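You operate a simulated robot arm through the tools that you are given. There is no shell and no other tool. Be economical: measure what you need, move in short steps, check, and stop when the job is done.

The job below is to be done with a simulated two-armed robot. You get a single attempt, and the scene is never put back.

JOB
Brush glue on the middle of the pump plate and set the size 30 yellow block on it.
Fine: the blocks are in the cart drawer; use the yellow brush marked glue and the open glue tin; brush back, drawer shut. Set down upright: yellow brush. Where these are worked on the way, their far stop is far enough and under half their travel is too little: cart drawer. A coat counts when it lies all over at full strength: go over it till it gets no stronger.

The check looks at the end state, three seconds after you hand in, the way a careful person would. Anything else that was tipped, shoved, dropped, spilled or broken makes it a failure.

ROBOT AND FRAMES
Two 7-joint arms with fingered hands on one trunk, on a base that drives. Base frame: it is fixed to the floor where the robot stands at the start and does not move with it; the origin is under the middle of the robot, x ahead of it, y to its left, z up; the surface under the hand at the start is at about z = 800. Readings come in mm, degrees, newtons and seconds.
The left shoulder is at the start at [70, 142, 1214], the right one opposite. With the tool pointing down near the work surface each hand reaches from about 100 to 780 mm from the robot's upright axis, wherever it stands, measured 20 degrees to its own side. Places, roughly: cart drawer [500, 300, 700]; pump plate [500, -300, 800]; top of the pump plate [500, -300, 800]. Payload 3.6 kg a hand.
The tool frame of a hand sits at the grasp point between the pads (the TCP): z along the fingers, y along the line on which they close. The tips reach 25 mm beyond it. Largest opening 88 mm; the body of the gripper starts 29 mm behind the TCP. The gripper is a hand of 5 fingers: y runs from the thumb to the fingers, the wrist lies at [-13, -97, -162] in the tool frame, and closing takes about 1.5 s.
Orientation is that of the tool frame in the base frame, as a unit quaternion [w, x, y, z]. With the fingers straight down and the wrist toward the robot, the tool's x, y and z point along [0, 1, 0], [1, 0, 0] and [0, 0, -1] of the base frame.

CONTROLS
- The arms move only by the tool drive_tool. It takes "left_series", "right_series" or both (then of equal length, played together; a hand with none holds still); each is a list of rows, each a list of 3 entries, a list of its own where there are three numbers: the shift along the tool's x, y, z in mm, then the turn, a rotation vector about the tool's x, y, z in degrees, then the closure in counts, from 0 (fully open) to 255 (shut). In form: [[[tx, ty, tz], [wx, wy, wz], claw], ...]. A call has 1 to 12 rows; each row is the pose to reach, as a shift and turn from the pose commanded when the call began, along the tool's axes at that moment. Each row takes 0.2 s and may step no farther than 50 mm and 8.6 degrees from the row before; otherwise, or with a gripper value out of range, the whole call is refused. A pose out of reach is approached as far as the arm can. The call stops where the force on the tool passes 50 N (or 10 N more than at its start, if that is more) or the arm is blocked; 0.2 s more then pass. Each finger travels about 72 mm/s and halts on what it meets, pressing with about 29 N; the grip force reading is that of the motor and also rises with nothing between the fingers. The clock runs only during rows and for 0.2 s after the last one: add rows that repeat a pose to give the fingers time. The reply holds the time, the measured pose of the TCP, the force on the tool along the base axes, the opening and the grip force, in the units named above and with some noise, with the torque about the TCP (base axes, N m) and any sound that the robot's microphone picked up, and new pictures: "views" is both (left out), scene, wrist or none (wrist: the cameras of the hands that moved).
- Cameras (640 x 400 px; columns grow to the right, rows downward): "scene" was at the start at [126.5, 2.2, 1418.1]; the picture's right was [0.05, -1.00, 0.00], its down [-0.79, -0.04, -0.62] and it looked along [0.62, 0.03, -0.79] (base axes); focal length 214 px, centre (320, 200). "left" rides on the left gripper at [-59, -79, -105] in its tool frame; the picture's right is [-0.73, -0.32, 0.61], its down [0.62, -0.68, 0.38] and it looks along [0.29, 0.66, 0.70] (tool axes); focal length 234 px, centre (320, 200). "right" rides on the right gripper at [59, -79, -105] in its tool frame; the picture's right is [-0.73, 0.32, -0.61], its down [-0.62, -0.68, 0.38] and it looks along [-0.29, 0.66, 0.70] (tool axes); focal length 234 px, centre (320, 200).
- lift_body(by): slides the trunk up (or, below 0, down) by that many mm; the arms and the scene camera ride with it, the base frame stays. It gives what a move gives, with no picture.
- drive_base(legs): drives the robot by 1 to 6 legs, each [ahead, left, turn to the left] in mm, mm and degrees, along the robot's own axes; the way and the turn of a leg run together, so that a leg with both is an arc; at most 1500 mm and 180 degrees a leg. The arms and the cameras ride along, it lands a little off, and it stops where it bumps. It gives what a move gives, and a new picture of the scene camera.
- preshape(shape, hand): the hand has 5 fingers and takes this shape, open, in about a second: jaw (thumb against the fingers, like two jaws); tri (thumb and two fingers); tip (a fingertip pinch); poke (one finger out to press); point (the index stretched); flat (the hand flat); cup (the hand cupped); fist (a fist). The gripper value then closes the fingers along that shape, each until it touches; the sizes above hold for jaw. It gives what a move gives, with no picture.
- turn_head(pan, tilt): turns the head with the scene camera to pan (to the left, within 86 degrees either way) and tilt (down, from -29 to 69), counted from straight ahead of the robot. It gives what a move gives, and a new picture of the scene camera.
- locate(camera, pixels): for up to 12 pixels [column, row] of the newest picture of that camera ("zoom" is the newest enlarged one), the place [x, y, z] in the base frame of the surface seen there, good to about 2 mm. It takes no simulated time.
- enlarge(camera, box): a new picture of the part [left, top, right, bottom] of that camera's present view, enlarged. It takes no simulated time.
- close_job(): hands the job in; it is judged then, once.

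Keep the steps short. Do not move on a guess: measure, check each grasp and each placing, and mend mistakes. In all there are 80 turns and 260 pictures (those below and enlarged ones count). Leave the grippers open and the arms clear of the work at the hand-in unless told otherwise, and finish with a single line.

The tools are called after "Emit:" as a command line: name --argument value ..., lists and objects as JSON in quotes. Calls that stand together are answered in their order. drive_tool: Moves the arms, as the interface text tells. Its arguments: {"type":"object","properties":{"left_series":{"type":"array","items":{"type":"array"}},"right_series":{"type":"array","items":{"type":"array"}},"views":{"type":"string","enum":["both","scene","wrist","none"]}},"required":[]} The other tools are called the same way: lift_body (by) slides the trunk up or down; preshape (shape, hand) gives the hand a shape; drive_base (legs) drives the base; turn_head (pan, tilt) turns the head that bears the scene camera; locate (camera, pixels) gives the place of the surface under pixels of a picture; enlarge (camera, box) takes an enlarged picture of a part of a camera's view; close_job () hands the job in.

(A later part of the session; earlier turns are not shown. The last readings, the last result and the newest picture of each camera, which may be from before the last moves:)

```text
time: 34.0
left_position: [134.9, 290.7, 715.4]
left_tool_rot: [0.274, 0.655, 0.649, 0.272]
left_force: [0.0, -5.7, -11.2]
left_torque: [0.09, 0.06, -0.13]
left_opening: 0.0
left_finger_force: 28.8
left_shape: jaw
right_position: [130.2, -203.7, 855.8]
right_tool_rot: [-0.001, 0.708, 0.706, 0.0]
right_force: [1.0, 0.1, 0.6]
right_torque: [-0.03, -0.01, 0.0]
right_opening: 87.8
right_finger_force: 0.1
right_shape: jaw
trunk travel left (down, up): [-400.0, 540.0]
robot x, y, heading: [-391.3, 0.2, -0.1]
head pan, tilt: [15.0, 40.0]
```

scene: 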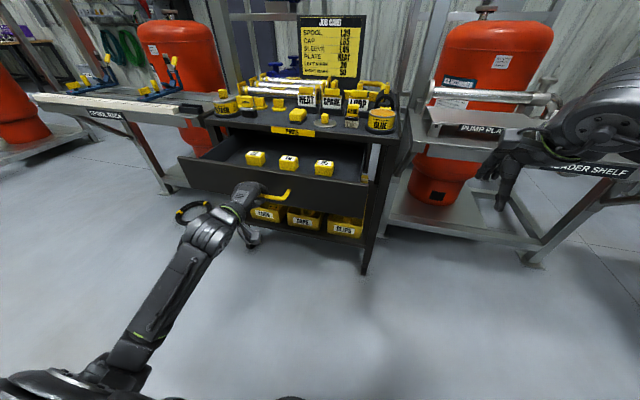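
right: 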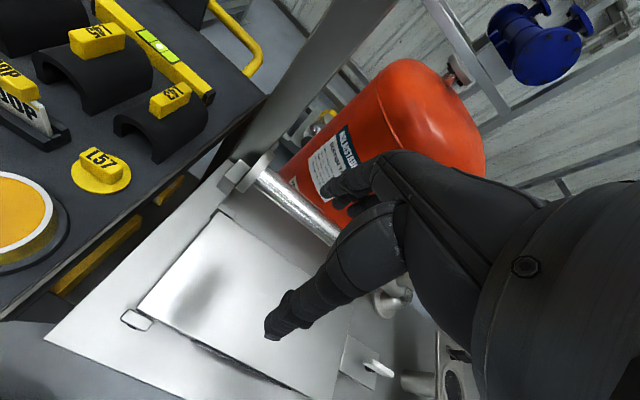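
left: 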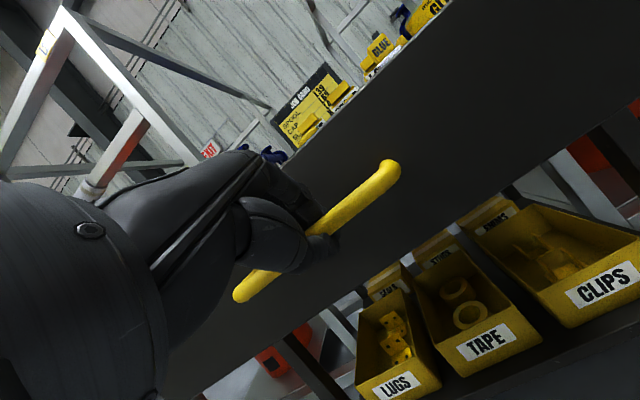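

It's still moving freely (handle ~x 140). Pull another 70 mm.

Emit:
drive_tool --left_series '[[[0, -7, -7], [0, 0, 0], 255], [[0, -14, -14], [0, 0, 0], 255], [[0, -21, -21], [0, 0, 0], 255], [[0, -28, -28], [0, 0, 0], 255], [[0, -35, -35], [0, 0, 0], 255], [[0, -42, -42], [0, 0, 0], 255], [[0, -49, -49], [0, 0, 0], 255]]' --views "scene"

```text
time: 35.1
left_position: [98.1, 290.4, 711.9]
left_tool_rot: [0.272, 0.655, 0.65, 0.272]
left_force: [41.8, -1.2, -7.7]
left_torque: [0.06, 0.17, -0.21]
left_opening: 0.2
left_finger_force: 28.9
left_shape: jaw
right_position: [136.0, -205.2, 853.6]
right_tool_rot: [-0.003, 0.71, 0.704, -0.002]
right_force: [-0.5, -0.1, 0.1]
right_torque: [0.02, 0.02, -0.02]
right_opening: 87.7
right_finger_force: 0.1
right_shape: jaw
trunk travel left (down, up): [-400.0, 540.0]
robot x, y, heading: [-394.9, 0.4, -0.6]
head pan, tilt: [15.0, 40.0]
stopped in row 5 (left hand): the force on the tool passed its limit at 57 N (the readings are from after the stop); the commanded pose is now the measured one
```

scene: 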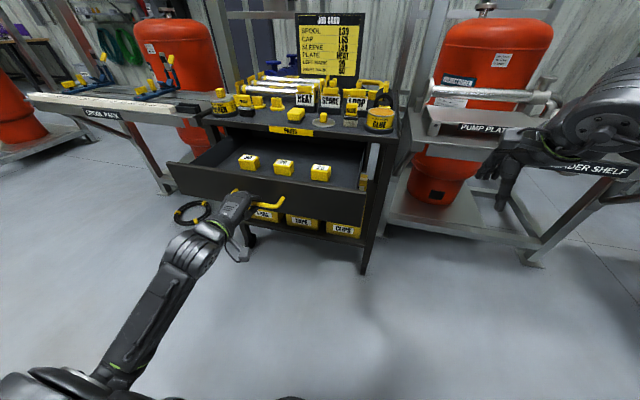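

Hit the far stop (~262 mm open). Relax, open, and withdraw along the fingers.

Emit:
drive_tool --left_series '[[[0, 4, 4], [0, 0, 0], 255], [[0, 4, 4], [0, 0, 0], 150], [[0, 4, 4], [0, 0, 0], 90], [[0, 4, 4], [0, 0, 0], 90], [[0, 4, 4], [0, 0, 0], 90], [[0, 4, -16], [0, 0, 0], 90], [[0, 4, -36], [0, 0, 0], 90], [[0, 4, -66], [0, 0, 0], 90], [[0, 4, -96], [0, 0, 0], 90], [[0, 4, -96], [0, 0, 0], 90]]' --views "both"

```text
time: 37.3
left_position: [66.4, 316.2, 777.3]
left_tool_rot: [0.276, 0.655, 0.648, 0.275]
left_force: [-0.4, -0.2, 0.4]
left_torque: [0.0, 0.01, -0.02]
left_opening: 56.6
left_finger_force: 0.1
left_shape: jaw
left hand out of reach, approached as far as the arm can: row 8, 9, 10
right_position: [131.0, -204.8, 856.4]
right_tool_rot: [0.0, 0.708, 0.706, 0.001]
right_force: [-0.5, 0.6, -0.4]
right_torque: [0.02, -0.01, -0.02]
right_opening: 87.6
right_finger_force: 0.0
right_shape: jaw
trunk travel left (down, up): [-400.0, 540.0]
robot x, y, heading: [-395.5, -1.1, -0.1]
head pan, tilt: [15.0, 40.0]
```

scene: 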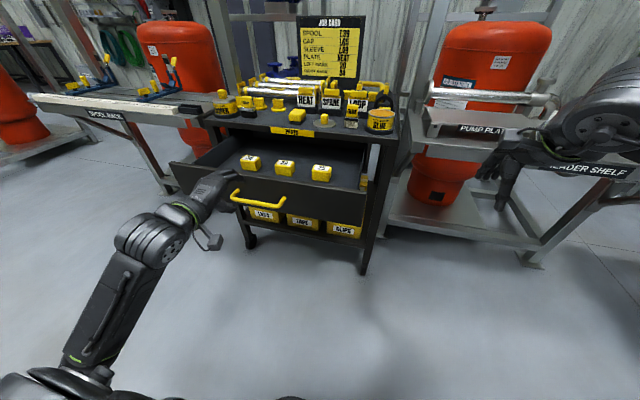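
left: 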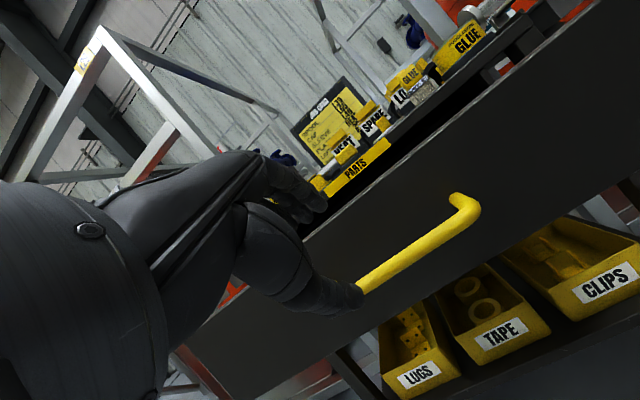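

Clear of the handle. Raise the trunk 250 mm for a view into the drawer, and a top grasp of block 30.

Emit:
lift_body --by 250

Emit:
turn_head --pan 20 --tilt 40

Emit:
enlarge --camera "scene" --box '[180, 130, 370, 250]'

```text
time: 39.9
left_position: [66.9, 317.2, 1026.7]
left_tool_rot: [0.276, 0.654, 0.649, 0.275]
left_force: [-0.5, -0.7, -0.2]
left_torque: [0.02, 0.0, 0.0]
left_opening: 56.5
left_finger_force: 0.2
left_shape: jaw
right_position: [131.2, -205.8, 1105.8]
right_tool_rot: [0.0, 0.709, 0.705, 0.0]
right_force: [-0.6, 0.4, -0.2]
right_torque: [-0.01, -0.02, 0.03]
right_opening: 87.6
right_finger_force: 0.0
right_shape: jaw
trunk travel left (down, up): [-650.0, 290.0]
robot x, y, heading: [-392.1, 1.8, -0.2]
head pan, tilt: [15.0, 40.0]
```

```text
time: 40.6
left_position: [66.1, 314.9, 1026.0]
left_tool_rot: [0.276, 0.654, 0.649, 0.275]
left_force: [-0.2, 0.4, 0.0]
left_torque: [-0.01, -0.03, 0.03]
left_opening: 56.7
left_finger_force: 0.1
left_shape: jaw
right_position: [131.4, -206.2, 1106.4]
right_tool_rot: [-0.001, 0.709, 0.705, 0.0]
right_force: [-0.1, -0.2, 0.0]
right_torque: [0.0, -0.03, 0.02]
right_opening: 87.6
right_finger_force: 0.1
right_shape: jaw
trunk travel left (down, up): [-650.0, 290.0]
robot x, y, heading: [-391.0, -1.8, -0.3]
head pan, tilt: [20.0, 40.0]
```

scene: 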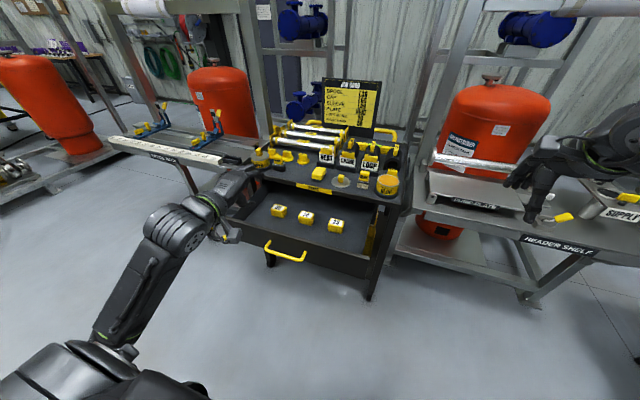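

```text
3.33 times, centred on (275, 190) of scene
```

zoom: 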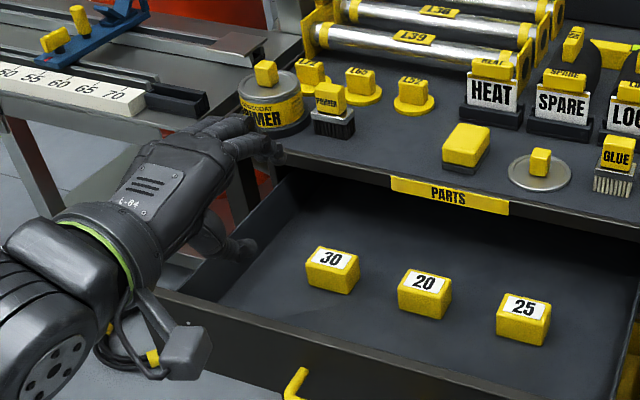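

Block 30 is clear. Measure its corners from the zoom.

Emit:
locate --camera "zoom" --pixels '[[311, 265], [347, 273], [356, 256], [324, 249], [333, 261], [310, 283], [346, 290], [300, 300], [400, 330], [290, 240], [220, 310], [300, 350]]'

```text
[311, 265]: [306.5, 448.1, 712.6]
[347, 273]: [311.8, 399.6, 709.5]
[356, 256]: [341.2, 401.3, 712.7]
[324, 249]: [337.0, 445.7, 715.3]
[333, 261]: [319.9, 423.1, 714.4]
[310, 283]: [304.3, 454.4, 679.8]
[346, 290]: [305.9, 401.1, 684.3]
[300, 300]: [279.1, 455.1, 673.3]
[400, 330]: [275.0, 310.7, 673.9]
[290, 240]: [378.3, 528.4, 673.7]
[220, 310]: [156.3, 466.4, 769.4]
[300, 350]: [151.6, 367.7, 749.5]
```

Block 30: x 304–343, y 399–452, top 714, drawer floor 674; centre (324,425). Drive forward 150 mm for reach, then swing the left hand tool-down above it.

Emit:
drive_base --legs '[[150, 0, 0]]'

Emit:
drive_tool --left_series '[[[12, -6, 20], [6, 0, 0], 0], [[24, -12, 40], [12, 0, 0], 0], [[36, -18, 60], [18, 0, 0], 0], [[48, -25, 80], [24, 0, 0], 0], [[60, -32, 102], [30, 0, 0], 0], [[72, -39, 125], [36, 0, 0], 0], [[84, -46, 150], [42, 0, 0], 0], [[96, -54, 180], [45, 0, 0], 0], [[109, -62, 200], [45, 0, 0], 0], [[109, -62, 200], [45, 0, 0], 0]]' --views "both"

```text
time: 41.9
left_position: [214.6, 315.9, 1027.4]
left_tool_rot: [0.275, 0.654, 0.649, 0.275]
left_force: [0.0, -0.4, -0.4]
left_torque: [0.02, 0.0, -0.01]
left_opening: 56.7
left_finger_force: 0.1
left_shape: jaw
right_position: [280.0, -204.3, 1105.6]
right_tool_rot: [0.0, 0.708, 0.706, 0.0]
right_force: [-0.2, 0.3, 1.3]
right_torque: [-0.03, 0.01, 0.0]
right_opening: 87.7
right_finger_force: 0.2
right_shape: jaw
trunk travel left (down, up): [-650.0, 290.0]
robot x, y, heading: [-243.7, -0.2, -0.1]
head pan, tilt: [20.0, 40.0]
```

scene: 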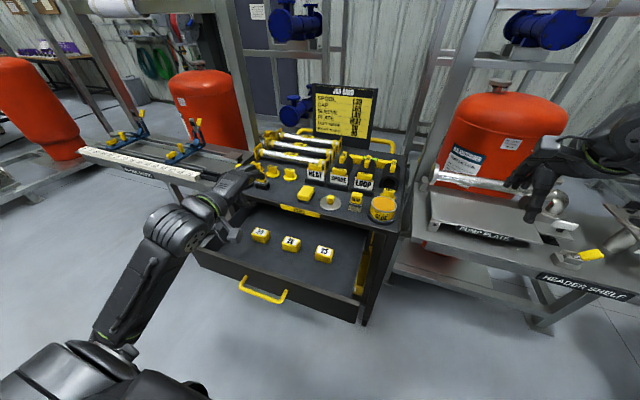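

```text
time: 44.1
left_position: [313.5, 425.8, 841.1]
left_tool_rot: [0.004, 0.71, 0.704, 0.005]
left_force: [0.5, 0.1, 0.1]
left_torque: [0.03, 0.03, -0.02]
left_opening: 87.6
left_finger_force: 0.1
left_shape: jaw
right_position: [279.1, -204.9, 1105.9]
right_tool_rot: [0.0, 0.708, 0.706, 0.0]
right_force: [1.1, -0.1, -0.2]
right_torque: [0.05, 0.0, 0.02]
right_opening: 87.9
right_finger_force: 0.1
right_shape: jaw
trunk travel left (down, up): [-650.0, 290.0]
robot x, y, heading: [-244.6, 3.1, -0.2]
head pan, tilt: [20.0, 40.0]
```

scene: 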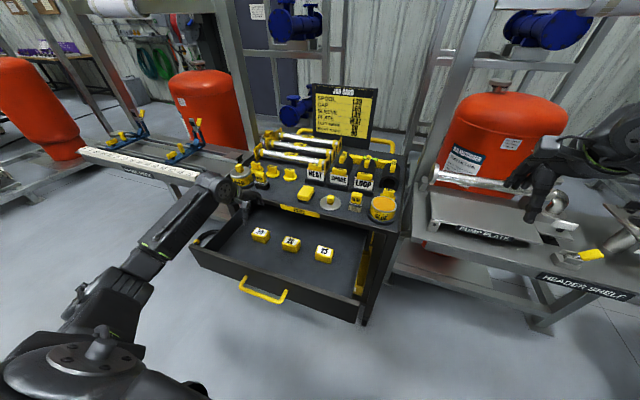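
left: 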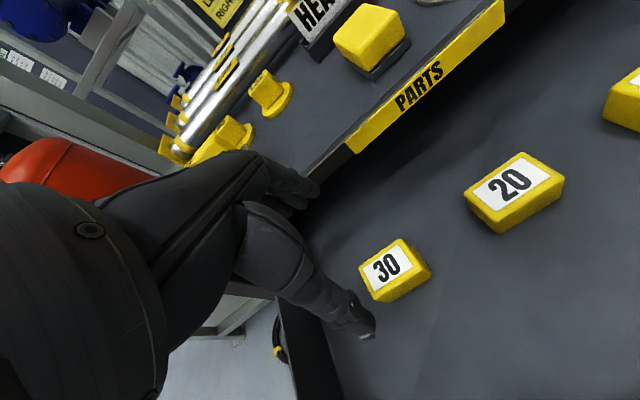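

Hand is tool-down at (313.5,425.8,841). Verify the block with both cameras.

Emit:
locate --camera "left" --pixels '[[387, 267], [403, 241], [427, 267], [386, 300], [362, 266], [376, 288], [420, 290]]'

Emit:
locate --camera "scene" --pixels '[[260, 234], [292, 242]]'

```text
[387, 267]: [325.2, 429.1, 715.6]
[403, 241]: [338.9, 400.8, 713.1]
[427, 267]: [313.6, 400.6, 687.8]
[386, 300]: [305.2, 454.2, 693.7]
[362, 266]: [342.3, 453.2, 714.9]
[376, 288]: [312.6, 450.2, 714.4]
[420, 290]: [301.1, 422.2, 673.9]
```

```text
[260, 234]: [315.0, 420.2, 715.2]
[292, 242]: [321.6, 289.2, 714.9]
```

Block centre (323.5, 427). Descend to TCP z 704 with open fingers.

Emit:
drive_tool --left_series '[[[1, 5, 30], [0, 0, 0], 0], [[1, 10, 60], [0, 0, 0], 0], [[1, 10, 90], [0, 0, 0], 0], [[1, 10, 115], [0, 0, 0], 0], [[1, 10, 130], [0, 0, 0], 0], [[1, 10, 137], [0, 0, 0], 0], [[1, 10, 137], [0, 0, 0], 0]]' --views "both"

```text
time: 45.7
left_position: [326.8, 427.1, 705.9]
left_tool_rot: [0.005, 0.709, 0.705, 0.006]
left_force: [0.1, -0.2, 0.1]
left_torque: [0.03, 0.02, 0.03]
left_opening: 87.6
left_finger_force: 0.1
left_shape: jaw
right_position: [279.7, -204.2, 1106.4]
right_tool_rot: [0.0, 0.708, 0.706, 0.0]
right_force: [-0.3, -0.9, -0.8]
right_torque: [-0.03, 0.0, 0.02]
right_opening: 87.8
right_finger_force: 0.1
right_shape: jaw
trunk travel left (down, up): [-650.0, 290.0]
robot x, y, heading: [-243.2, 1.8, -0.2]
head pan, tilt: [20.0, 40.0]
```

scene: 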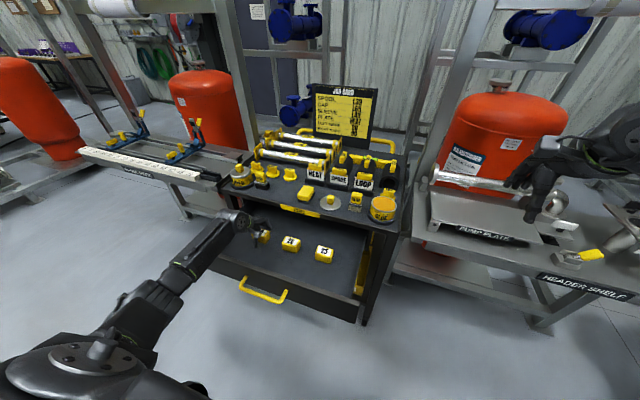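
left: 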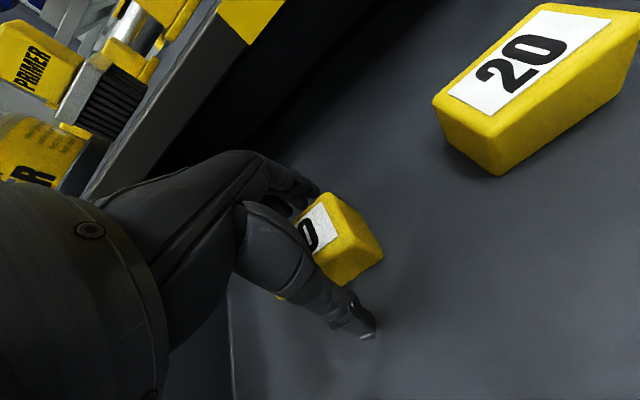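

Block lies between thumb and fingers. Close and then check.

Emit:
drive_tool --left_series '[[[0, -3, 0], [0, 0, 0], 80], [[0, -3, 0], [0, 0, 0], 120], [[0, -3, 0], [0, 0, 0], 180], [[0, -3, 0], [0, 0, 0], 220], [[0, -3, 0], [0, 0, 0], 220], [[0, -3, 0], [0, 0, 0], 220], [[0, -3, -10], [0, 0, 0], 220], [[0, -3, -30], [0, 0, 0], 220], [[0, -3, -50], [0, 0, 0], 220]]' --views "both"

```text
time: 47.7
left_position: [322.4, 427.4, 754.0]
left_tool_rot: [0.004, 0.709, 0.705, 0.004]
left_force: [0.4, 0.2, -1.1]
left_torque: [-0.01, -0.01, 0.0]
left_opening: 34.4
left_finger_force: 28.7
left_shape: jaw
right_position: [280.3, -203.8, 1105.9]
right_tool_rot: [-0.001, 0.708, 0.706, 0.0]
right_force: [-0.3, 0.9, 0.2]
right_torque: [0.01, 0.02, -0.01]
right_opening: 87.6
right_finger_force: 0.1
right_shape: jaw
trunk travel left (down, up): [-650.0, 290.0]
robot x, y, heading: [-244.8, -2.0, -0.1]
head pan, tilt: [20.0, 40.0]
```

scene: 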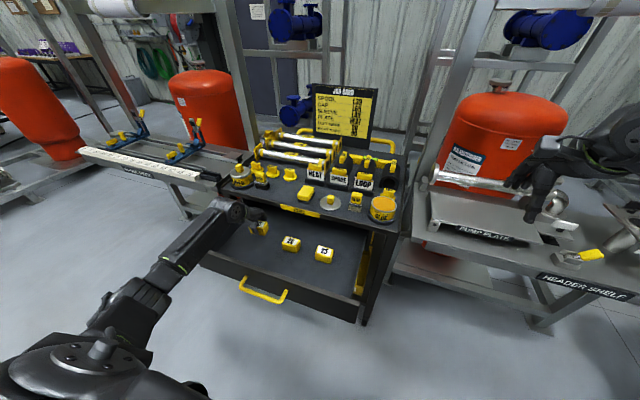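
left: 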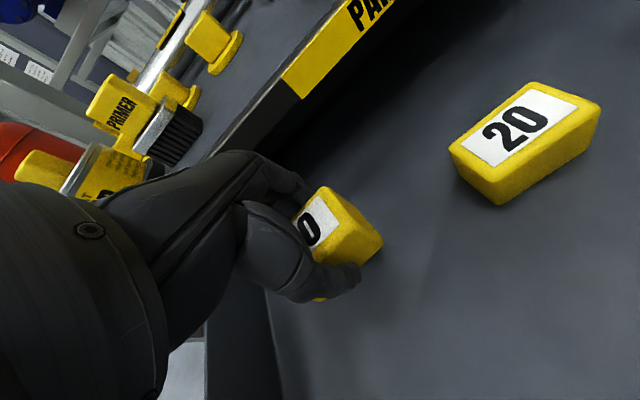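

Block 30 is held (opening 34 mm, force 29 N). Lift it high, draw it back toward the robot.

Emit:
drive_tool --left_series '[[[0, 0, -45], [0, 0, 0], 220], [[0, 0, -90], [0, 0, 0], 220], [[0, 0, -135], [0, 0, 0], 220], [[0, 0, -180], [0, 0, 0], 220], [[0, -20, -225], [0, 0, 0], 220], [[-10, -50, -260], [0, 0, 0], 220], [[-20, -85, -290], [0, 0, 0], 220], [[-30, -120, -320], [0, 0, 0], 220], [[-40, -150, -340], [0, 0, 0], 220], [[-40, -150, -340], [0, 0, 0], 220]]' --views "wrist"

Emit:
drive_base --legs '[[-210, 0, 0], [0, 250, 0]]'

```text
time: 49.9
left_position: [169.2, 387.2, 1091.4]
left_tool_rot: [0.004, 0.709, 0.705, 0.004]
left_force: [-1.3, -0.2, -1.5]
left_torque: [-0.02, 0.03, -0.01]
left_opening: 33.9
left_finger_force: 28.6
left_shape: jaw
right_position: [280.8, -204.4, 1105.9]
right_tool_rot: [-0.001, 0.708, 0.706, -0.001]
right_force: [0.6, 0.3, -0.8]
right_torque: [-0.01, 0.0, -0.01]
right_opening: 87.6
right_finger_force: 0.0
right_shape: jaw
trunk travel left (down, up): [-650.0, 290.0]
robot x, y, heading: [-244.4, 0.6, -0.5]
head pan, tilt: [20.0, 40.0]
```

left: 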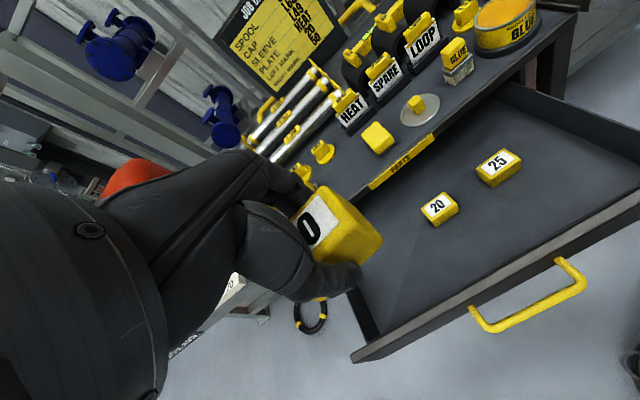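

```text
time: 53.0
left_position: [-32.5, 635.5, 1091.3]
left_tool_rot: [0.003, 0.71, 0.704, 0.006]
left_force: [0.2, 0.0, -1.7]
left_torque: [-0.01, -0.01, -0.02]
left_opening: 33.8
left_finger_force: 28.7
left_shape: jaw
right_position: [76.5, 44.6, 1105.6]
right_tool_rot: [0.001, 0.709, 0.705, 0.0]
right_force: [0.5, -0.4, 0.2]
right_torque: [-0.04, -0.02, 0.0]
right_opening: 87.6
right_finger_force: 0.1
right_shape: jaw
trunk travel left (down, up): [-650.0, 290.0]
robot x, y, heading: [-450.1, 247.8, -0.1]
head pan, tilt: [20.0, 40.0]
```

scene: 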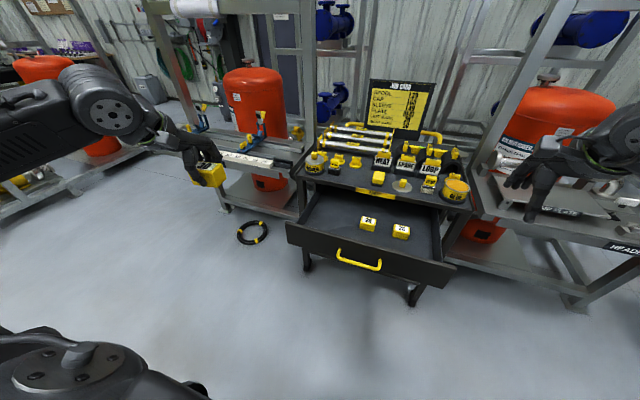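

Drawer handle ahead. Shift left 120 more, tilt the right hand 45° as before, and lower the trunk 250 mm (left hand with block is out over empty floor).

Emit:
drive_base --legs '[[0, 120, 0]]'

Emit:
drive_tool --right_series '[[[15, -10, 0], [-7.5, 0, 0], 60], [[30, -20, 0], [-15, 0, 0], 110], [[45, -30, 0], [-22.5, 0, 0], 110], [[60, -40, 0], [-30, 0, 0], 110], [[75, -50, 0], [-37.5, 0, 0], 110], [[90, -60, 0], [-45, 0, 0], 110], [[110, -60, 0], [-45, 0, 0], 110], [[110, -60, 0], [-45, 0, 0], 110]]' --views "none"

Emit:
lift_body --by -250

Emit:
turn_head --pan -5 --tilt 40

```text
time: 54.2
left_position: [-30.3, 756.8, 1092.7]
left_tool_rot: [0.003, 0.711, 0.703, 0.005]
left_force: [-0.4, -1.0, -1.3]
left_torque: [0.03, 0.0, 0.0]
left_opening: 33.5
left_finger_force: 28.3
left_shape: jaw
right_position: [78.1, 164.9, 1106.3]
right_tool_rot: [0.0, 0.71, 0.704, 0.0]
right_force: [-0.6, 0.5, -0.6]
right_torque: [0.02, 0.01, 0.01]
right_opening: 87.4
right_finger_force: 0.0
right_shape: jaw
trunk travel left (down, up): [-650.0, 290.0]
robot x, y, heading: [-447.3, 373.7, -0.3]
head pan, tilt: [20.0, 40.0]
```

scene: 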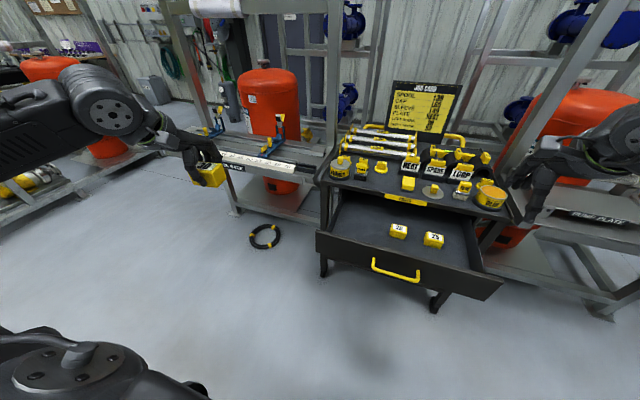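

```text
time: 56.0
left_position: [-30.0, 756.2, 1092.8]
left_tool_rot: [0.004, 0.711, 0.704, 0.006]
left_force: [-0.4, -0.7, -1.5]
left_torque: [0.0, -0.03, -0.01]
left_opening: 33.7
left_finger_force: 28.7
left_shape: jaw
right_position: [18.4, 276.6, 1106.4]
right_tool_rot: [0.271, 0.656, 0.651, 0.269]
right_force: [-0.3, -0.5, 0.1]
right_torque: [0.02, 0.01, 0.03]
right_opening: 50.6
right_finger_force: 0.0
right_shape: jaw
right hand out of reach, approached as far as the arm can: row 6
trunk travel left (down, up): [-650.0, 290.0]
robot x, y, heading: [-449.4, 372.8, -0.4]
head pan, tilt: [20.0, 40.0]
```

```text
time: 58.6
left_position: [-31.5, 756.8, 841.7]
left_tool_rot: [0.004, 0.711, 0.703, 0.006]
left_force: [-0.1, 0.1, -1.7]
left_torque: [0.0, 0.02, -0.01]
left_opening: 34.0
left_finger_force: 29.1
left_shape: jaw
right_position: [18.5, 276.8, 857.1]
right_tool_rot: [0.271, 0.656, 0.651, 0.27]
right_force: [-0.4, -0.2, -0.9]
right_torque: [0.0, -0.03, 0.03]
right_opening: 50.2
right_finger_force: 0.0
right_shape: jaw
trunk travel left (down, up): [-400.0, 540.0]
robot x, y, heading: [-447.3, 373.6, -0.4]
head pan, tilt: [20.0, 40.0]
```

```text
time: 59.5
left_position: [-30.4, 756.0, 843.1]
left_tool_rot: [0.004, 0.711, 0.703, 0.005]
left_force: [0.5, -0.5, -2.6]
left_torque: [-0.02, -0.04, 0.02]
left_opening: 33.9
left_finger_force: 28.8
left_shape: jaw
right_position: [18.0, 277.5, 858.1]
right_tool_rot: [0.271, 0.656, 0.651, 0.269]
right_force: [-0.2, -0.8, -0.4]
right_torque: [0.03, -0.05, 0.02]
right_opening: 50.6
right_finger_force: 0.0
right_shape: jaw
trunk travel left (down, up): [-400.0, 540.0]
robot x, y, heading: [-449.6, 371.8, -0.4]
head pan, tilt: [-5.0, 40.0]
```

scene: 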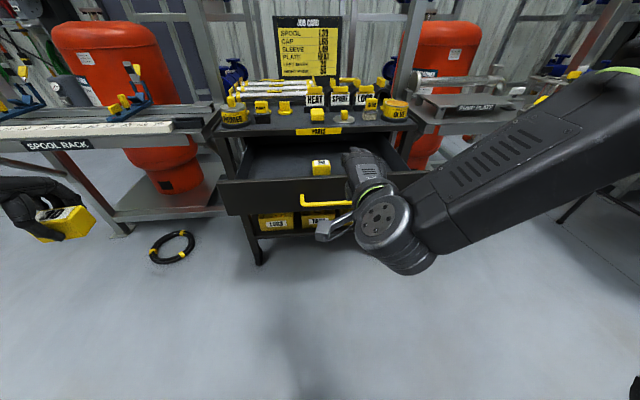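

Measure the handle bar now.

Emit:
locate --camera "scene" --pixels '[[303, 199], [310, 204], [320, 204], [335, 203], [345, 203], [305, 203]]'

Emit:
drive_tool --right_series '[[[5, 0, 25], [0, 0, 0], 110], [[10, 0, 50], [0, 0, 0], 110], [[10, 0, 55], [0, 0, 0], 110]]' --views "both"

```text
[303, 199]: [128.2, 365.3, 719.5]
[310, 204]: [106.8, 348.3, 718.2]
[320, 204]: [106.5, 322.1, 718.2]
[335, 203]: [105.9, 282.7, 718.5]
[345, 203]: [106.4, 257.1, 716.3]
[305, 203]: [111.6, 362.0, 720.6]
```

```text
time: 60.3
left_position: [-31.3, 757.7, 842.9]
left_tool_rot: [0.004, 0.71, 0.704, 0.006]
left_force: [0.4, 0.1, -0.7]
left_torque: [-0.01, 0.02, 0.01]
left_opening: 33.6
left_finger_force: 28.9
left_shape: jaw
right_position: [58.4, 287.4, 816.9]
right_tool_rot: [0.271, 0.656, 0.652, 0.269]
right_force: [0.1, -0.5, -0.3]
right_torque: [0.0, 0.01, -0.02]
right_opening: 50.3
right_finger_force: 0.1
right_shape: jaw
trunk travel left (down, up): [-400.0, 540.0]
robot x, y, heading: [-448.3, 373.1, -0.5]
head pan, tilt: [-5.0, 40.0]
```

scene: 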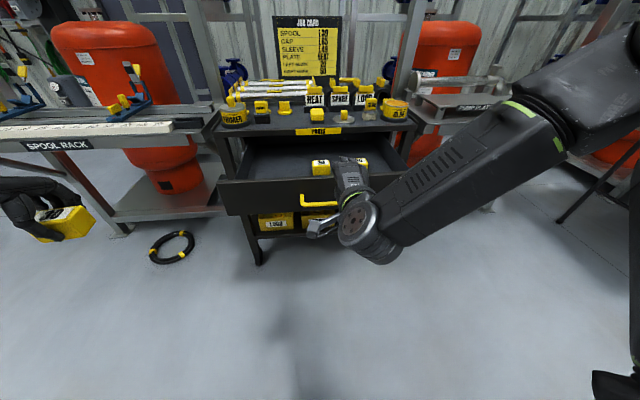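
right: 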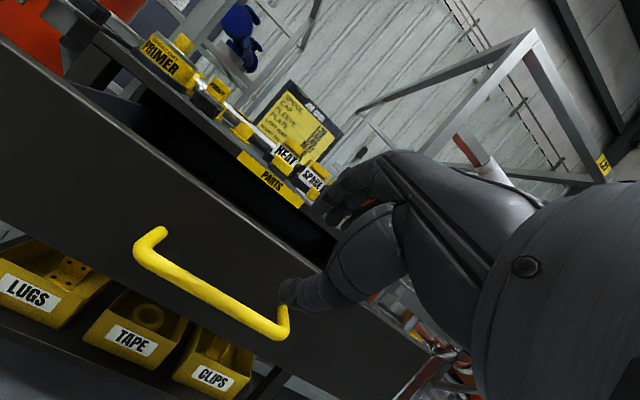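

Bar is at x≈109, z≈715, centre y≈300. Align then slide in along the fingers and grip.

Emit:
drive_tool --right_series '[[[6, -20, 0], [0, 0, 0], 125], [[12, -41, 0], [0, 0, 0], 125], [[12, -41, 40], [0, 0, 0], 125], [[12, -41, 70], [0, 0, 0], 125], [[12, -41, 99], [0, 0, 0], 125], [[12, -41, 99], [0, 0, 0], 125]]' --views "both"

```text
time: 61.7
left_position: [-30.5, 757.1, 841.7]
left_tool_rot: [0.005, 0.71, 0.704, 0.004]
left_force: [0.5, 0.1, -2.0]
left_torque: [0.0, 0.0, -0.02]
left_opening: 33.8
left_finger_force: 29.0
left_shape: jaw
right_position: [113.7, 302.3, 727.6]
right_tool_rot: [0.269, 0.656, 0.652, 0.268]
right_force: [0.3, 0.3, -0.3]
right_torque: [0.02, 0.0, 0.03]
right_opening: 45.3
right_finger_force: 0.0
right_shape: jaw
right hand out of reach, approached as far as the arm can: row 2, 3, 4, 5, 6
trunk travel left (down, up): [-400.0, 540.0]
robot x, y, heading: [-442.0, 372.1, -0.3]
head pan, tilt: [-5.0, 40.0]
```

scene: 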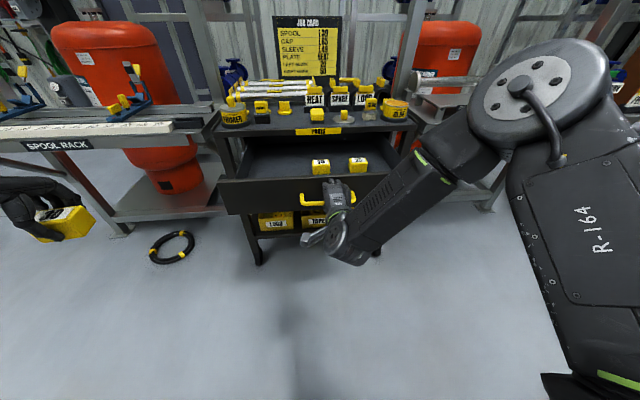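
right: 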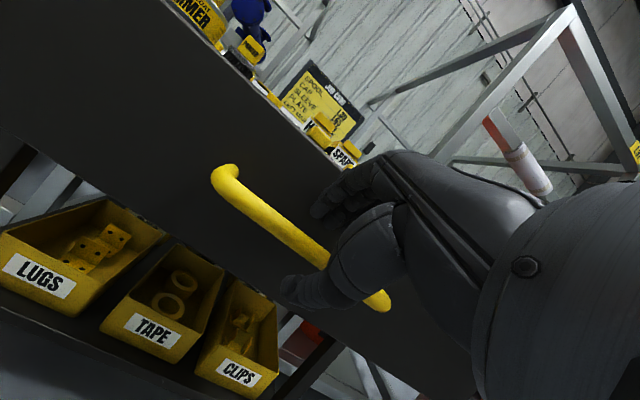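

Bar is between the fingers but 12 mm low; lower the trunk 12, then close.

Emit:
lift_body --by -12

Emit:
drive_tool --right_series '[[[0, 0, 0], [0, 0, 0], 200], [[0, 0, 0], [0, 0, 0], 255], [[0, 0, 0], [0, 0, 0], 255], [[0, 0, 0], [0, 0, 0], 255], [[0, 0, 0], [0, 0, 0], 255]]' --views "wrist"

```text
time: 62.3
left_position: [-30.6, 756.7, 830.2]
left_tool_rot: [0.005, 0.711, 0.704, 0.005]
left_force: [-0.2, 0.7, -1.5]
left_torque: [0.02, -0.01, -0.02]
left_opening: 34.0
left_finger_force: 29.1
left_shape: jaw
right_position: [112.6, 302.8, 715.0]
right_tool_rot: [0.269, 0.656, 0.652, 0.268]
right_force: [0.4, -1.3, 0.7]
right_torque: [-0.02, 0.02, -0.01]
right_opening: 45.0
right_finger_force: 0.0
right_shape: jaw
trunk travel left (down, up): [-388.0, 552.0]
robot x, y, heading: [-448.9, 369.2, -0.4]
head pan, tilt: [-5.0, 40.0]
```

```text
time: 63.5
left_position: [-30.1, 756.1, 831.0]
left_tool_rot: [0.004, 0.711, 0.703, 0.005]
left_force: [-1.1, 1.7, -1.6]
left_torque: [0.0, -0.04, 0.04]
left_opening: 33.8
left_finger_force: 28.5
left_shape: jaw
right_position: [113.1, 302.3, 713.7]
right_tool_rot: [0.268, 0.657, 0.652, 0.267]
right_force: [-0.7, 0.8, -6.4]
right_torque: [-0.1, -0.01, 0.09]
right_opening: 0.0
right_finger_force: 28.8
right_shape: jaw
trunk travel left (down, up): [-388.0, 552.0]
robot x, y, heading: [-445.9, 372.6, -0.5]
head pan, tilt: [-5.0, 40.0]
```

right: 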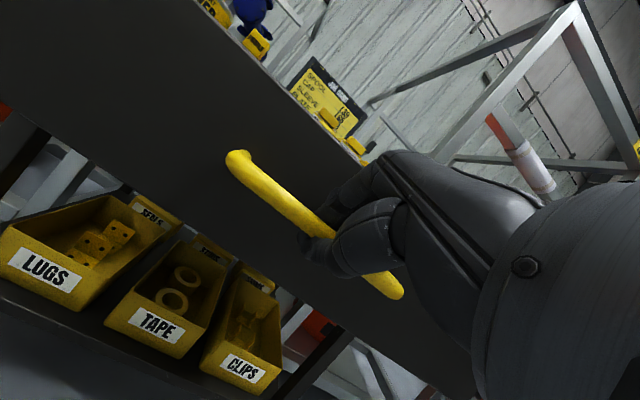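

Gripped. Check the spool rack front edge (left hand will ride along) before driving forward.

Emit:
locate --camera "scene" --pixels '[[55, 145], [180, 130], [10, 130], [175, 245], [85, 235], [20, 100]]'

Emit:
drive_base --legs '[[100, 0, 0]]'

```text
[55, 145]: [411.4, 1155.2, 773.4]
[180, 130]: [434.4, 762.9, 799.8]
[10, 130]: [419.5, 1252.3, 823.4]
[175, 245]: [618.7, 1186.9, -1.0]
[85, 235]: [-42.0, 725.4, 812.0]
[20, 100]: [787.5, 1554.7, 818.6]
```

```text
time: 64.6
left_position: [68.5, 756.3, 829.5]
left_tool_rot: [0.004, 0.71, 0.704, 0.005]
left_force: [0.1, -0.5, -1.1]
left_torque: [-0.01, 0.01, -0.01]
left_opening: 33.7
left_finger_force: 28.8
left_shape: jaw
right_position: [212.5, 302.3, 716.0]
right_tool_rot: [0.269, 0.657, 0.652, 0.267]
right_force: [-1.1, 3.7, -8.5]
right_torque: [-0.09, 0.04, 0.14]
right_opening: 0.0
right_finger_force: 28.7
right_shape: jaw
trunk travel left (down, up): [-388.0, 552.0]
robot x, y, heading: [-347.6, 374.0, -0.1]
head pan, tilt: [-5.0, 40.0]
```

scene: 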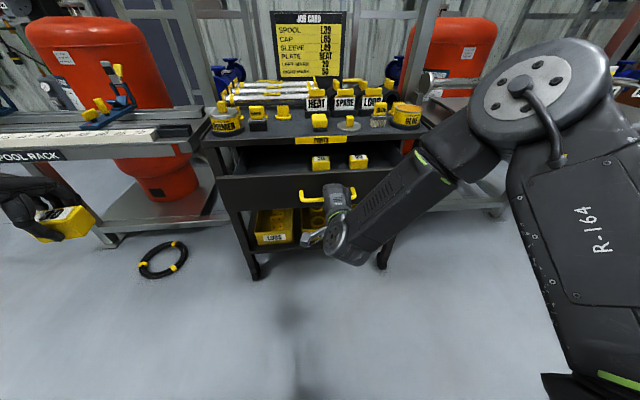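

Working smoothly. Drive another 125 mm, leaving ~30 mm for a force-limited arm push.

Emit:
drive_base --legs '[[125, 0, 0]]'

Emit:
drive_tool --right_series '[[[0, 5, 5], [0, 0, 0], 255], [[0, 10, 10], [0, 0, 0], 255], [[0, 15, 15], [0, 0, 0], 255], [[0, 20, 20], [0, 0, 0], 255], [[0, 25, 25], [0, 0, 0], 255], [[0, 29, 29], [0, 0, 0], 255], [[0, 33, 33], [0, 0, 0], 255]]' --views "both"

```text
time: 65.9
left_position: [194.0, 755.4, 829.8]
left_tool_rot: [0.004, 0.71, 0.704, 0.006]
left_force: [0.1, -0.4, -1.2]
left_torque: [0.0, -0.01, -0.01]
left_opening: 34.2
left_finger_force: 29.6
left_shape: jaw
right_position: [336.2, 300.5, 714.2]
right_tool_rot: [0.269, 0.657, 0.652, 0.266]
right_force: [-1.0, 4.5, -8.8]
right_torque: [-0.05, 0.01, 0.16]
right_opening: 0.3
right_finger_force: 28.8
right_shape: jaw
trunk travel left (down, up): [-388.0, 552.0]
robot x, y, heading: [-225.7, 373.8, -0.3]
head pan, tilt: [-5.0, 40.0]
```

scene: 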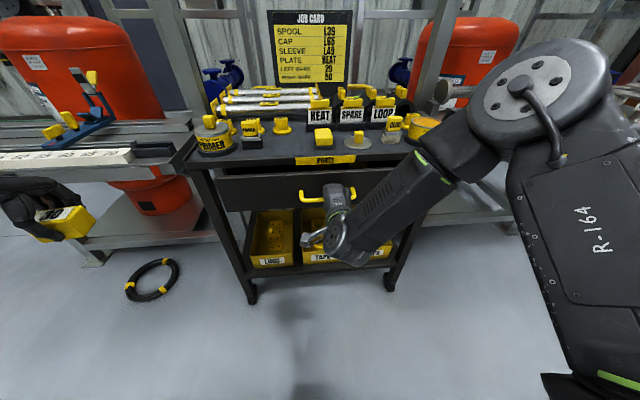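

```text
time: 67.5
left_position: [190.0, 756.4, 831.1]
left_tool_rot: [0.004, 0.71, 0.704, 0.006]
left_force: [-0.7, 0.3, -1.4]
left_torque: [0.01, 0.0, -0.02]
left_opening: 33.9
left_finger_force: 28.6
left_shape: jaw
right_position: [379.1, 302.8, 716.4]
right_tool_rot: [0.269, 0.659, 0.651, 0.263]
right_force: [-35.2, -2.5, -20.0]
right_torque: [0.0, -0.03, 0.02]
right_opening: 0.6
right_finger_force: 29.0
right_shape: jaw
right hand out of reach, approached as far as the arm can: row 7
trunk travel left (down, up): [-388.0, 552.0]
robot x, y, heading: [-224.2, 368.0, -0.3]
head pan, tilt: [-5.0, 40.0]
```

scene: 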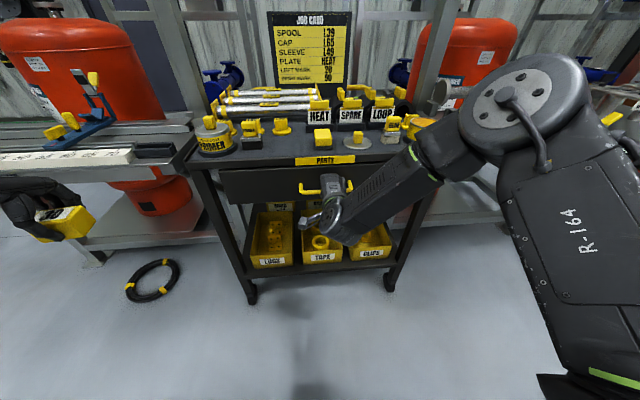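
right: 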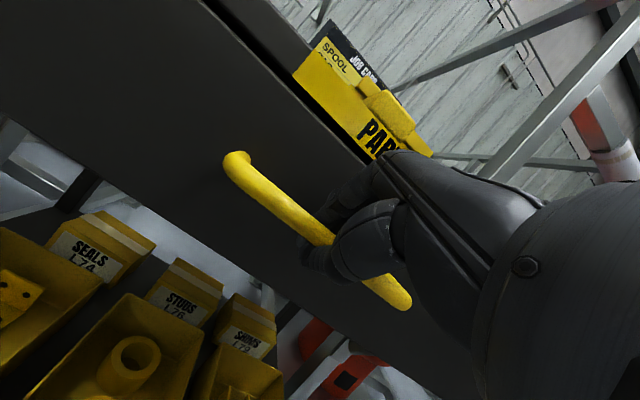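

35 N pushback at the stop: drawer should be shut. Verify handle and panel positions against the start (bar front x≈366–368, panel 411.5).

Emit:
locate --camera "scene" --pixels '[[308, 192], [313, 192], [250, 185], [280, 180], [350, 180], [300, 187]]'

Emit:
drive_tool --right_series '[[[0, -3, -3], [0, 0, 0], 255], [[0, -3, -3], [0, 0, 0], 150], [[0, -3, -3], [0, 0, 0], 100], [[0, -3, -3], [0, 0, 0], 90], [[0, -3, -3], [0, 0, 0], 90], [[0, -3, -25], [0, 0, 0], 90], [[0, -3, -50], [0, 0, 0], 90], [[0, -3, -80], [0, 0, 0], 90], [[0, -3, -110], [0, 0, 0], 90]]' --views "both"

```text
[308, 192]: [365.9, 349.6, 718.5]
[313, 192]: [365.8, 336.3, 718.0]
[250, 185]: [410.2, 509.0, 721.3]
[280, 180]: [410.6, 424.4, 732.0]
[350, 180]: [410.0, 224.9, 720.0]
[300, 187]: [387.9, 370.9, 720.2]
```

```text
time: 69.5
left_position: [191.6, 757.1, 830.1]
left_tool_rot: [0.005, 0.71, 0.704, 0.006]
left_force: [-0.3, -0.3, -1.6]
left_torque: [-0.01, 0.0, 0.03]
left_opening: 33.6
left_finger_force: 29.2
left_shape: jaw
right_position: [302.0, 302.7, 793.6]
right_tool_rot: [0.27, 0.656, 0.652, 0.267]
right_force: [-0.2, 0.2, 1.2]
right_torque: [0.03, 0.03, 0.0]
right_opening: 56.6
right_finger_force: 0.0
right_shape: jaw
trunk travel left (down, up): [-388.0, 552.0]
robot x, y, heading: [-225.7, 370.2, -0.3]
head pan, tilt: [-5.0, 40.0]
```

scene: 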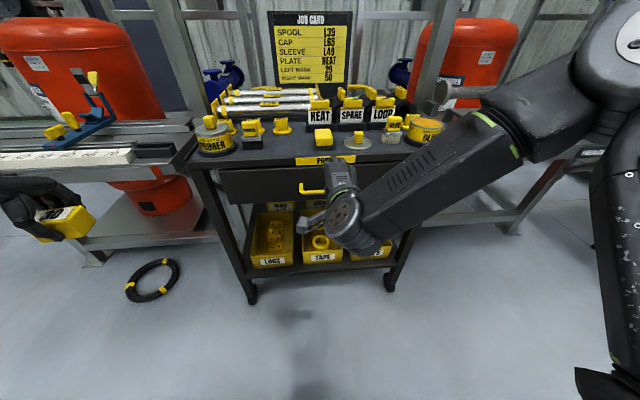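
right: 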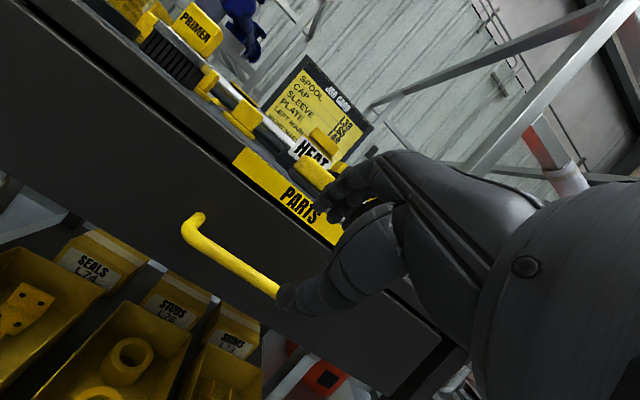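

Drawer is shut (bar x 366, panel 410). Back off, raise trunk to its starting height, straighten the right hand and tuck the left hand with the block closer in.

Emit:
drive_base --legs '[[-120, 0, 0]]'

Emit:
lift_body --by 362

Emit:
drive_tool --left_series '[[[0, -15, 0], [0, 0, 0], 220], [[0, -30, 0], [0, 0, 0], 220], [[0, -45, 0], [0, 0, 0], 220], [[0, -60, 0], [0, 0, 0], 220], [[0, -75, 0], [0, 0, 0], 220], [[0, -90, 0], [0, 0, 0], 220], [[0, -100, 0], [0, 0, 0], 220]]' --right_series '[[[-15, 0, 0], [7.5, 0, 0], 60], [[-30, 0, 0], [15, 0, 0], 0], [[-45, 0, 0], [22.5, 0, 0], 0], [[-60, 0, 0], [30, 0, 0], 0], [[-75, 0, 0], [37.5, 0, 0], 0], [[-90, 0, 0], [44.7, 0, 0], 0], [[-100, 0, 0], [44.7, 0, 0], 0]]' --views "wrist"

Emit:
drive_base --legs '[[0, -370, 0]]'

```text
time: 70.7
left_position: [72.6, 756.1, 829.7]
left_tool_rot: [0.004, 0.711, 0.704, 0.006]
left_force: [-0.4, 0.2, -0.3]
left_torque: [0.02, -0.02, 0.0]
left_opening: 33.7
left_finger_force: 28.9
left_shape: jaw
right_position: [183.7, 303.0, 793.3]
right_tool_rot: [0.27, 0.656, 0.652, 0.269]
right_force: [0.1, -1.0, 0.1]
right_torque: [0.01, 0.01, 0.02]
right_opening: 56.6
right_finger_force: 0.0
right_shape: jaw
trunk travel left (down, up): [-388.0, 552.0]
robot x, y, heading: [-345.9, 368.1, -0.6]
head pan, tilt: [-5.0, 40.0]
```

scene: 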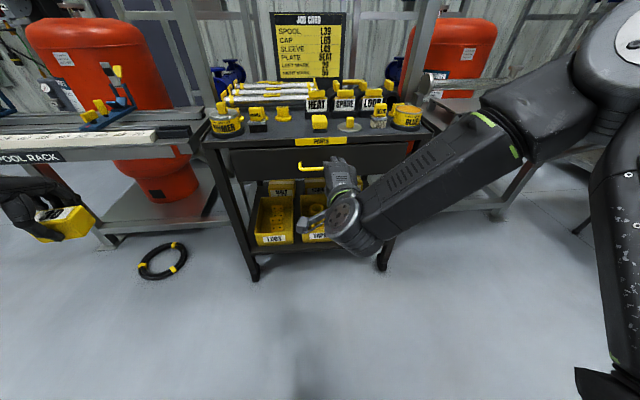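

```text
time: 74.2
left_position: [74.4, 755.9, 1192.0]
left_tool_rot: [0.004, 0.71, 0.704, 0.005]
left_force: [0.0, -0.1, -2.1]
left_torque: [0.03, -0.03, -0.02]
left_opening: 33.7
left_finger_force: 29.5
left_shape: jaw
right_position: [185.0, 303.8, 1154.4]
right_tool_rot: [0.268, 0.657, 0.652, 0.267]
right_force: [0.3, 0.3, 0.6]
right_torque: [0.0, -0.04, 0.0]
right_opening: 57.1
right_finger_force: 0.1
right_shape: jaw
trunk travel left (down, up): [-750.0, 190.0]
robot x, y, heading: [-343.5, 370.8, -0.2]
head pan, tilt: [-5.0, 40.0]
```

```text
time: 75.8
left_position: [-28.1, 756.0, 1191.6]
left_tool_rot: [0.004, 0.711, 0.703, 0.005]
left_force: [0.3, 1.0, -2.1]
left_torque: [-0.03, 0.0, -0.01]
left_opening: 33.7
left_finger_force: 28.6
left_shape: jaw
right_position: [182.8, 201.9, 1154.5]
right_tool_rot: [-0.001, 0.709, 0.705, 0.001]
right_force: [0.0, 0.8, 0.5]
right_torque: [0.01, 0.01, -0.01]
right_opening: 88.0
right_finger_force: 0.1
right_shape: jaw
trunk travel left (down, up): [-750.0, 190.0]
robot x, y, heading: [-344.8, 371.0, -0.2]
head pan, tilt: [-5.0, 40.0]
```

right: 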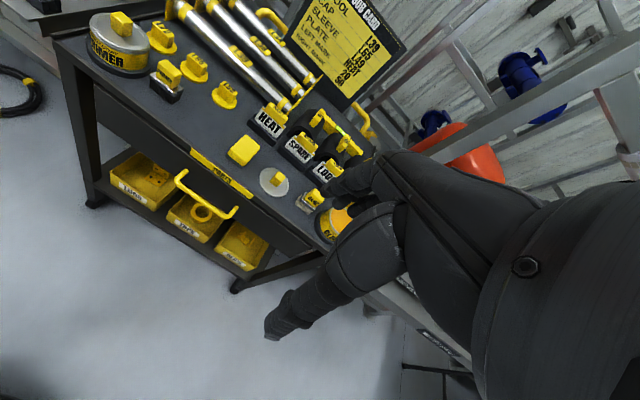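
left: 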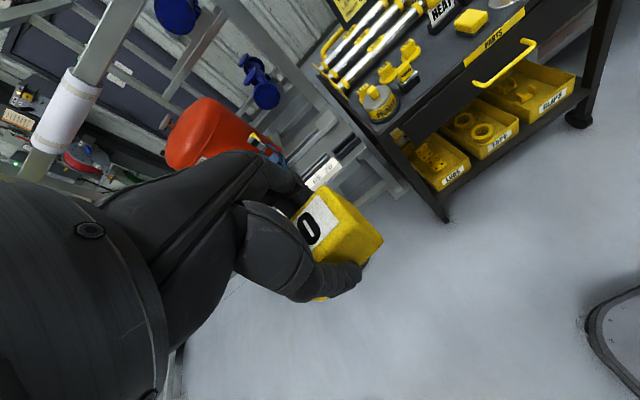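

```text
time: 78.2
left_position: [-29.4, 391.8, 1190.9]
left_tool_rot: [0.003, 0.712, 0.703, 0.004]
left_force: [0.3, 0.7, -1.1]
left_torque: [0.01, 0.0, 0.0]
left_opening: 33.9
left_finger_force: 29.1
left_shape: jaw
right_position: [180.0, -164.6, 1154.0]
right_tool_rot: [0.001, 0.711, 0.703, -0.001]
right_force: [-0.7, -0.9, -0.5]
right_torque: [0.02, 0.0, -0.02]
right_opening: 87.6
right_finger_force: 0.2
right_shape: jaw
trunk travel left (down, up): [-750.0, 190.0]
robot x, y, heading: [-344.9, 4.2, -0.5]
head pan, tilt: [-5.0, 40.0]
```

scene: 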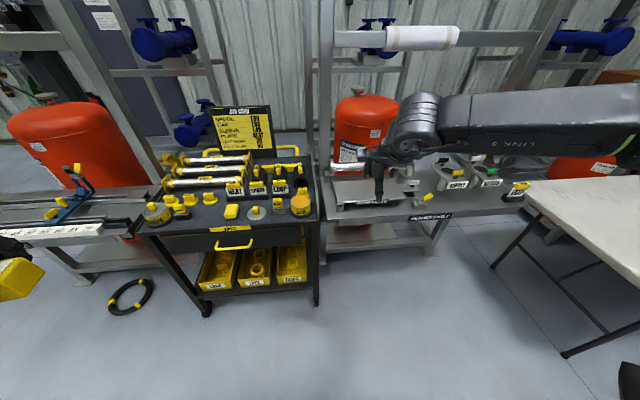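

Clear. Drive forward 330 mm to the working position and correct heading.

Emit:
drive_base --legs '[[330, 0, 0.4]]'

Emit:
turn_head --pan -5 --tilt 55

Emit:
enlarge --camera "scene" --box '[200, 150, 340, 250]'

```text
time: 80.3
left_position: [291.1, 390.4, 1191.9]
left_tool_rot: [0.004, 0.711, 0.703, 0.006]
left_force: [-0.4, 0.3, -1.2]
left_torque: [-0.03, 0.0, 0.0]
left_opening: 33.6
left_finger_force: 29.0
left_shape: jaw
right_position: [501.6, -166.1, 1154.8]
right_tool_rot: [0.001, 0.709, 0.705, 0.0]
right_force: [-0.1, -0.7, -1.0]
right_torque: [0.0, 0.02, -0.01]
right_opening: 87.7
right_finger_force: 0.0
right_shape: jaw
trunk travel left (down, up): [-750.0, 190.0]
robot x, y, heading: [-24.3, 1.8, -0.4]
head pan, tilt: [-5.0, 40.0]
```

scene: 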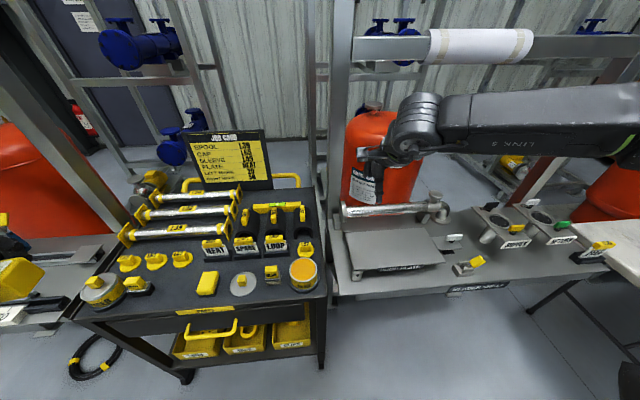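

```text
time: 81.1
left_position: [291.8, 389.1, 1190.5]
left_tool_rot: [0.003, 0.71, 0.704, 0.005]
left_force: [0.5, 0.7, -1.5]
left_torque: [-0.02, 0.02, -0.02]
left_opening: 34.0
left_finger_force: 28.9
left_shape: jaw
right_position: [502.7, -166.3, 1154.2]
right_tool_rot: [0.0, 0.709, 0.706, -0.001]
right_force: [0.0, 0.4, 0.0]
right_torque: [-0.01, 0.0, 0.02]
right_opening: 87.6
right_finger_force: 0.1
right_shape: jaw
trunk travel left (down, up): [-750.0, 190.0]
robot x, y, heading: [-20.1, 3.1, -0.5]
head pan, tilt: [-5.0, 55.0]
```

scene: 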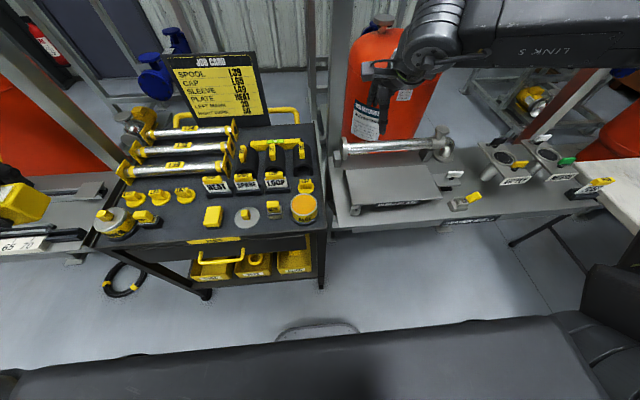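

```text
4.00 times, centred on (270, 200) of scene
```

zoom: 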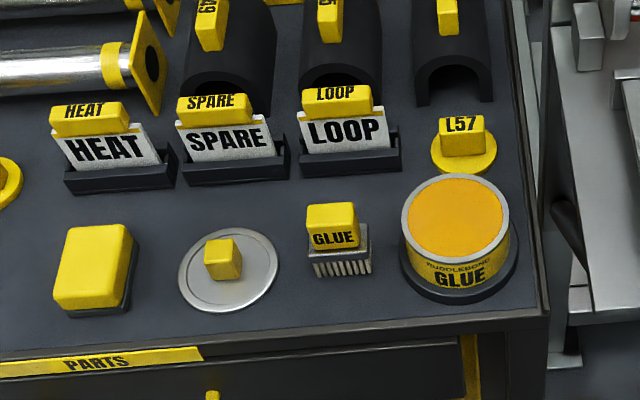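

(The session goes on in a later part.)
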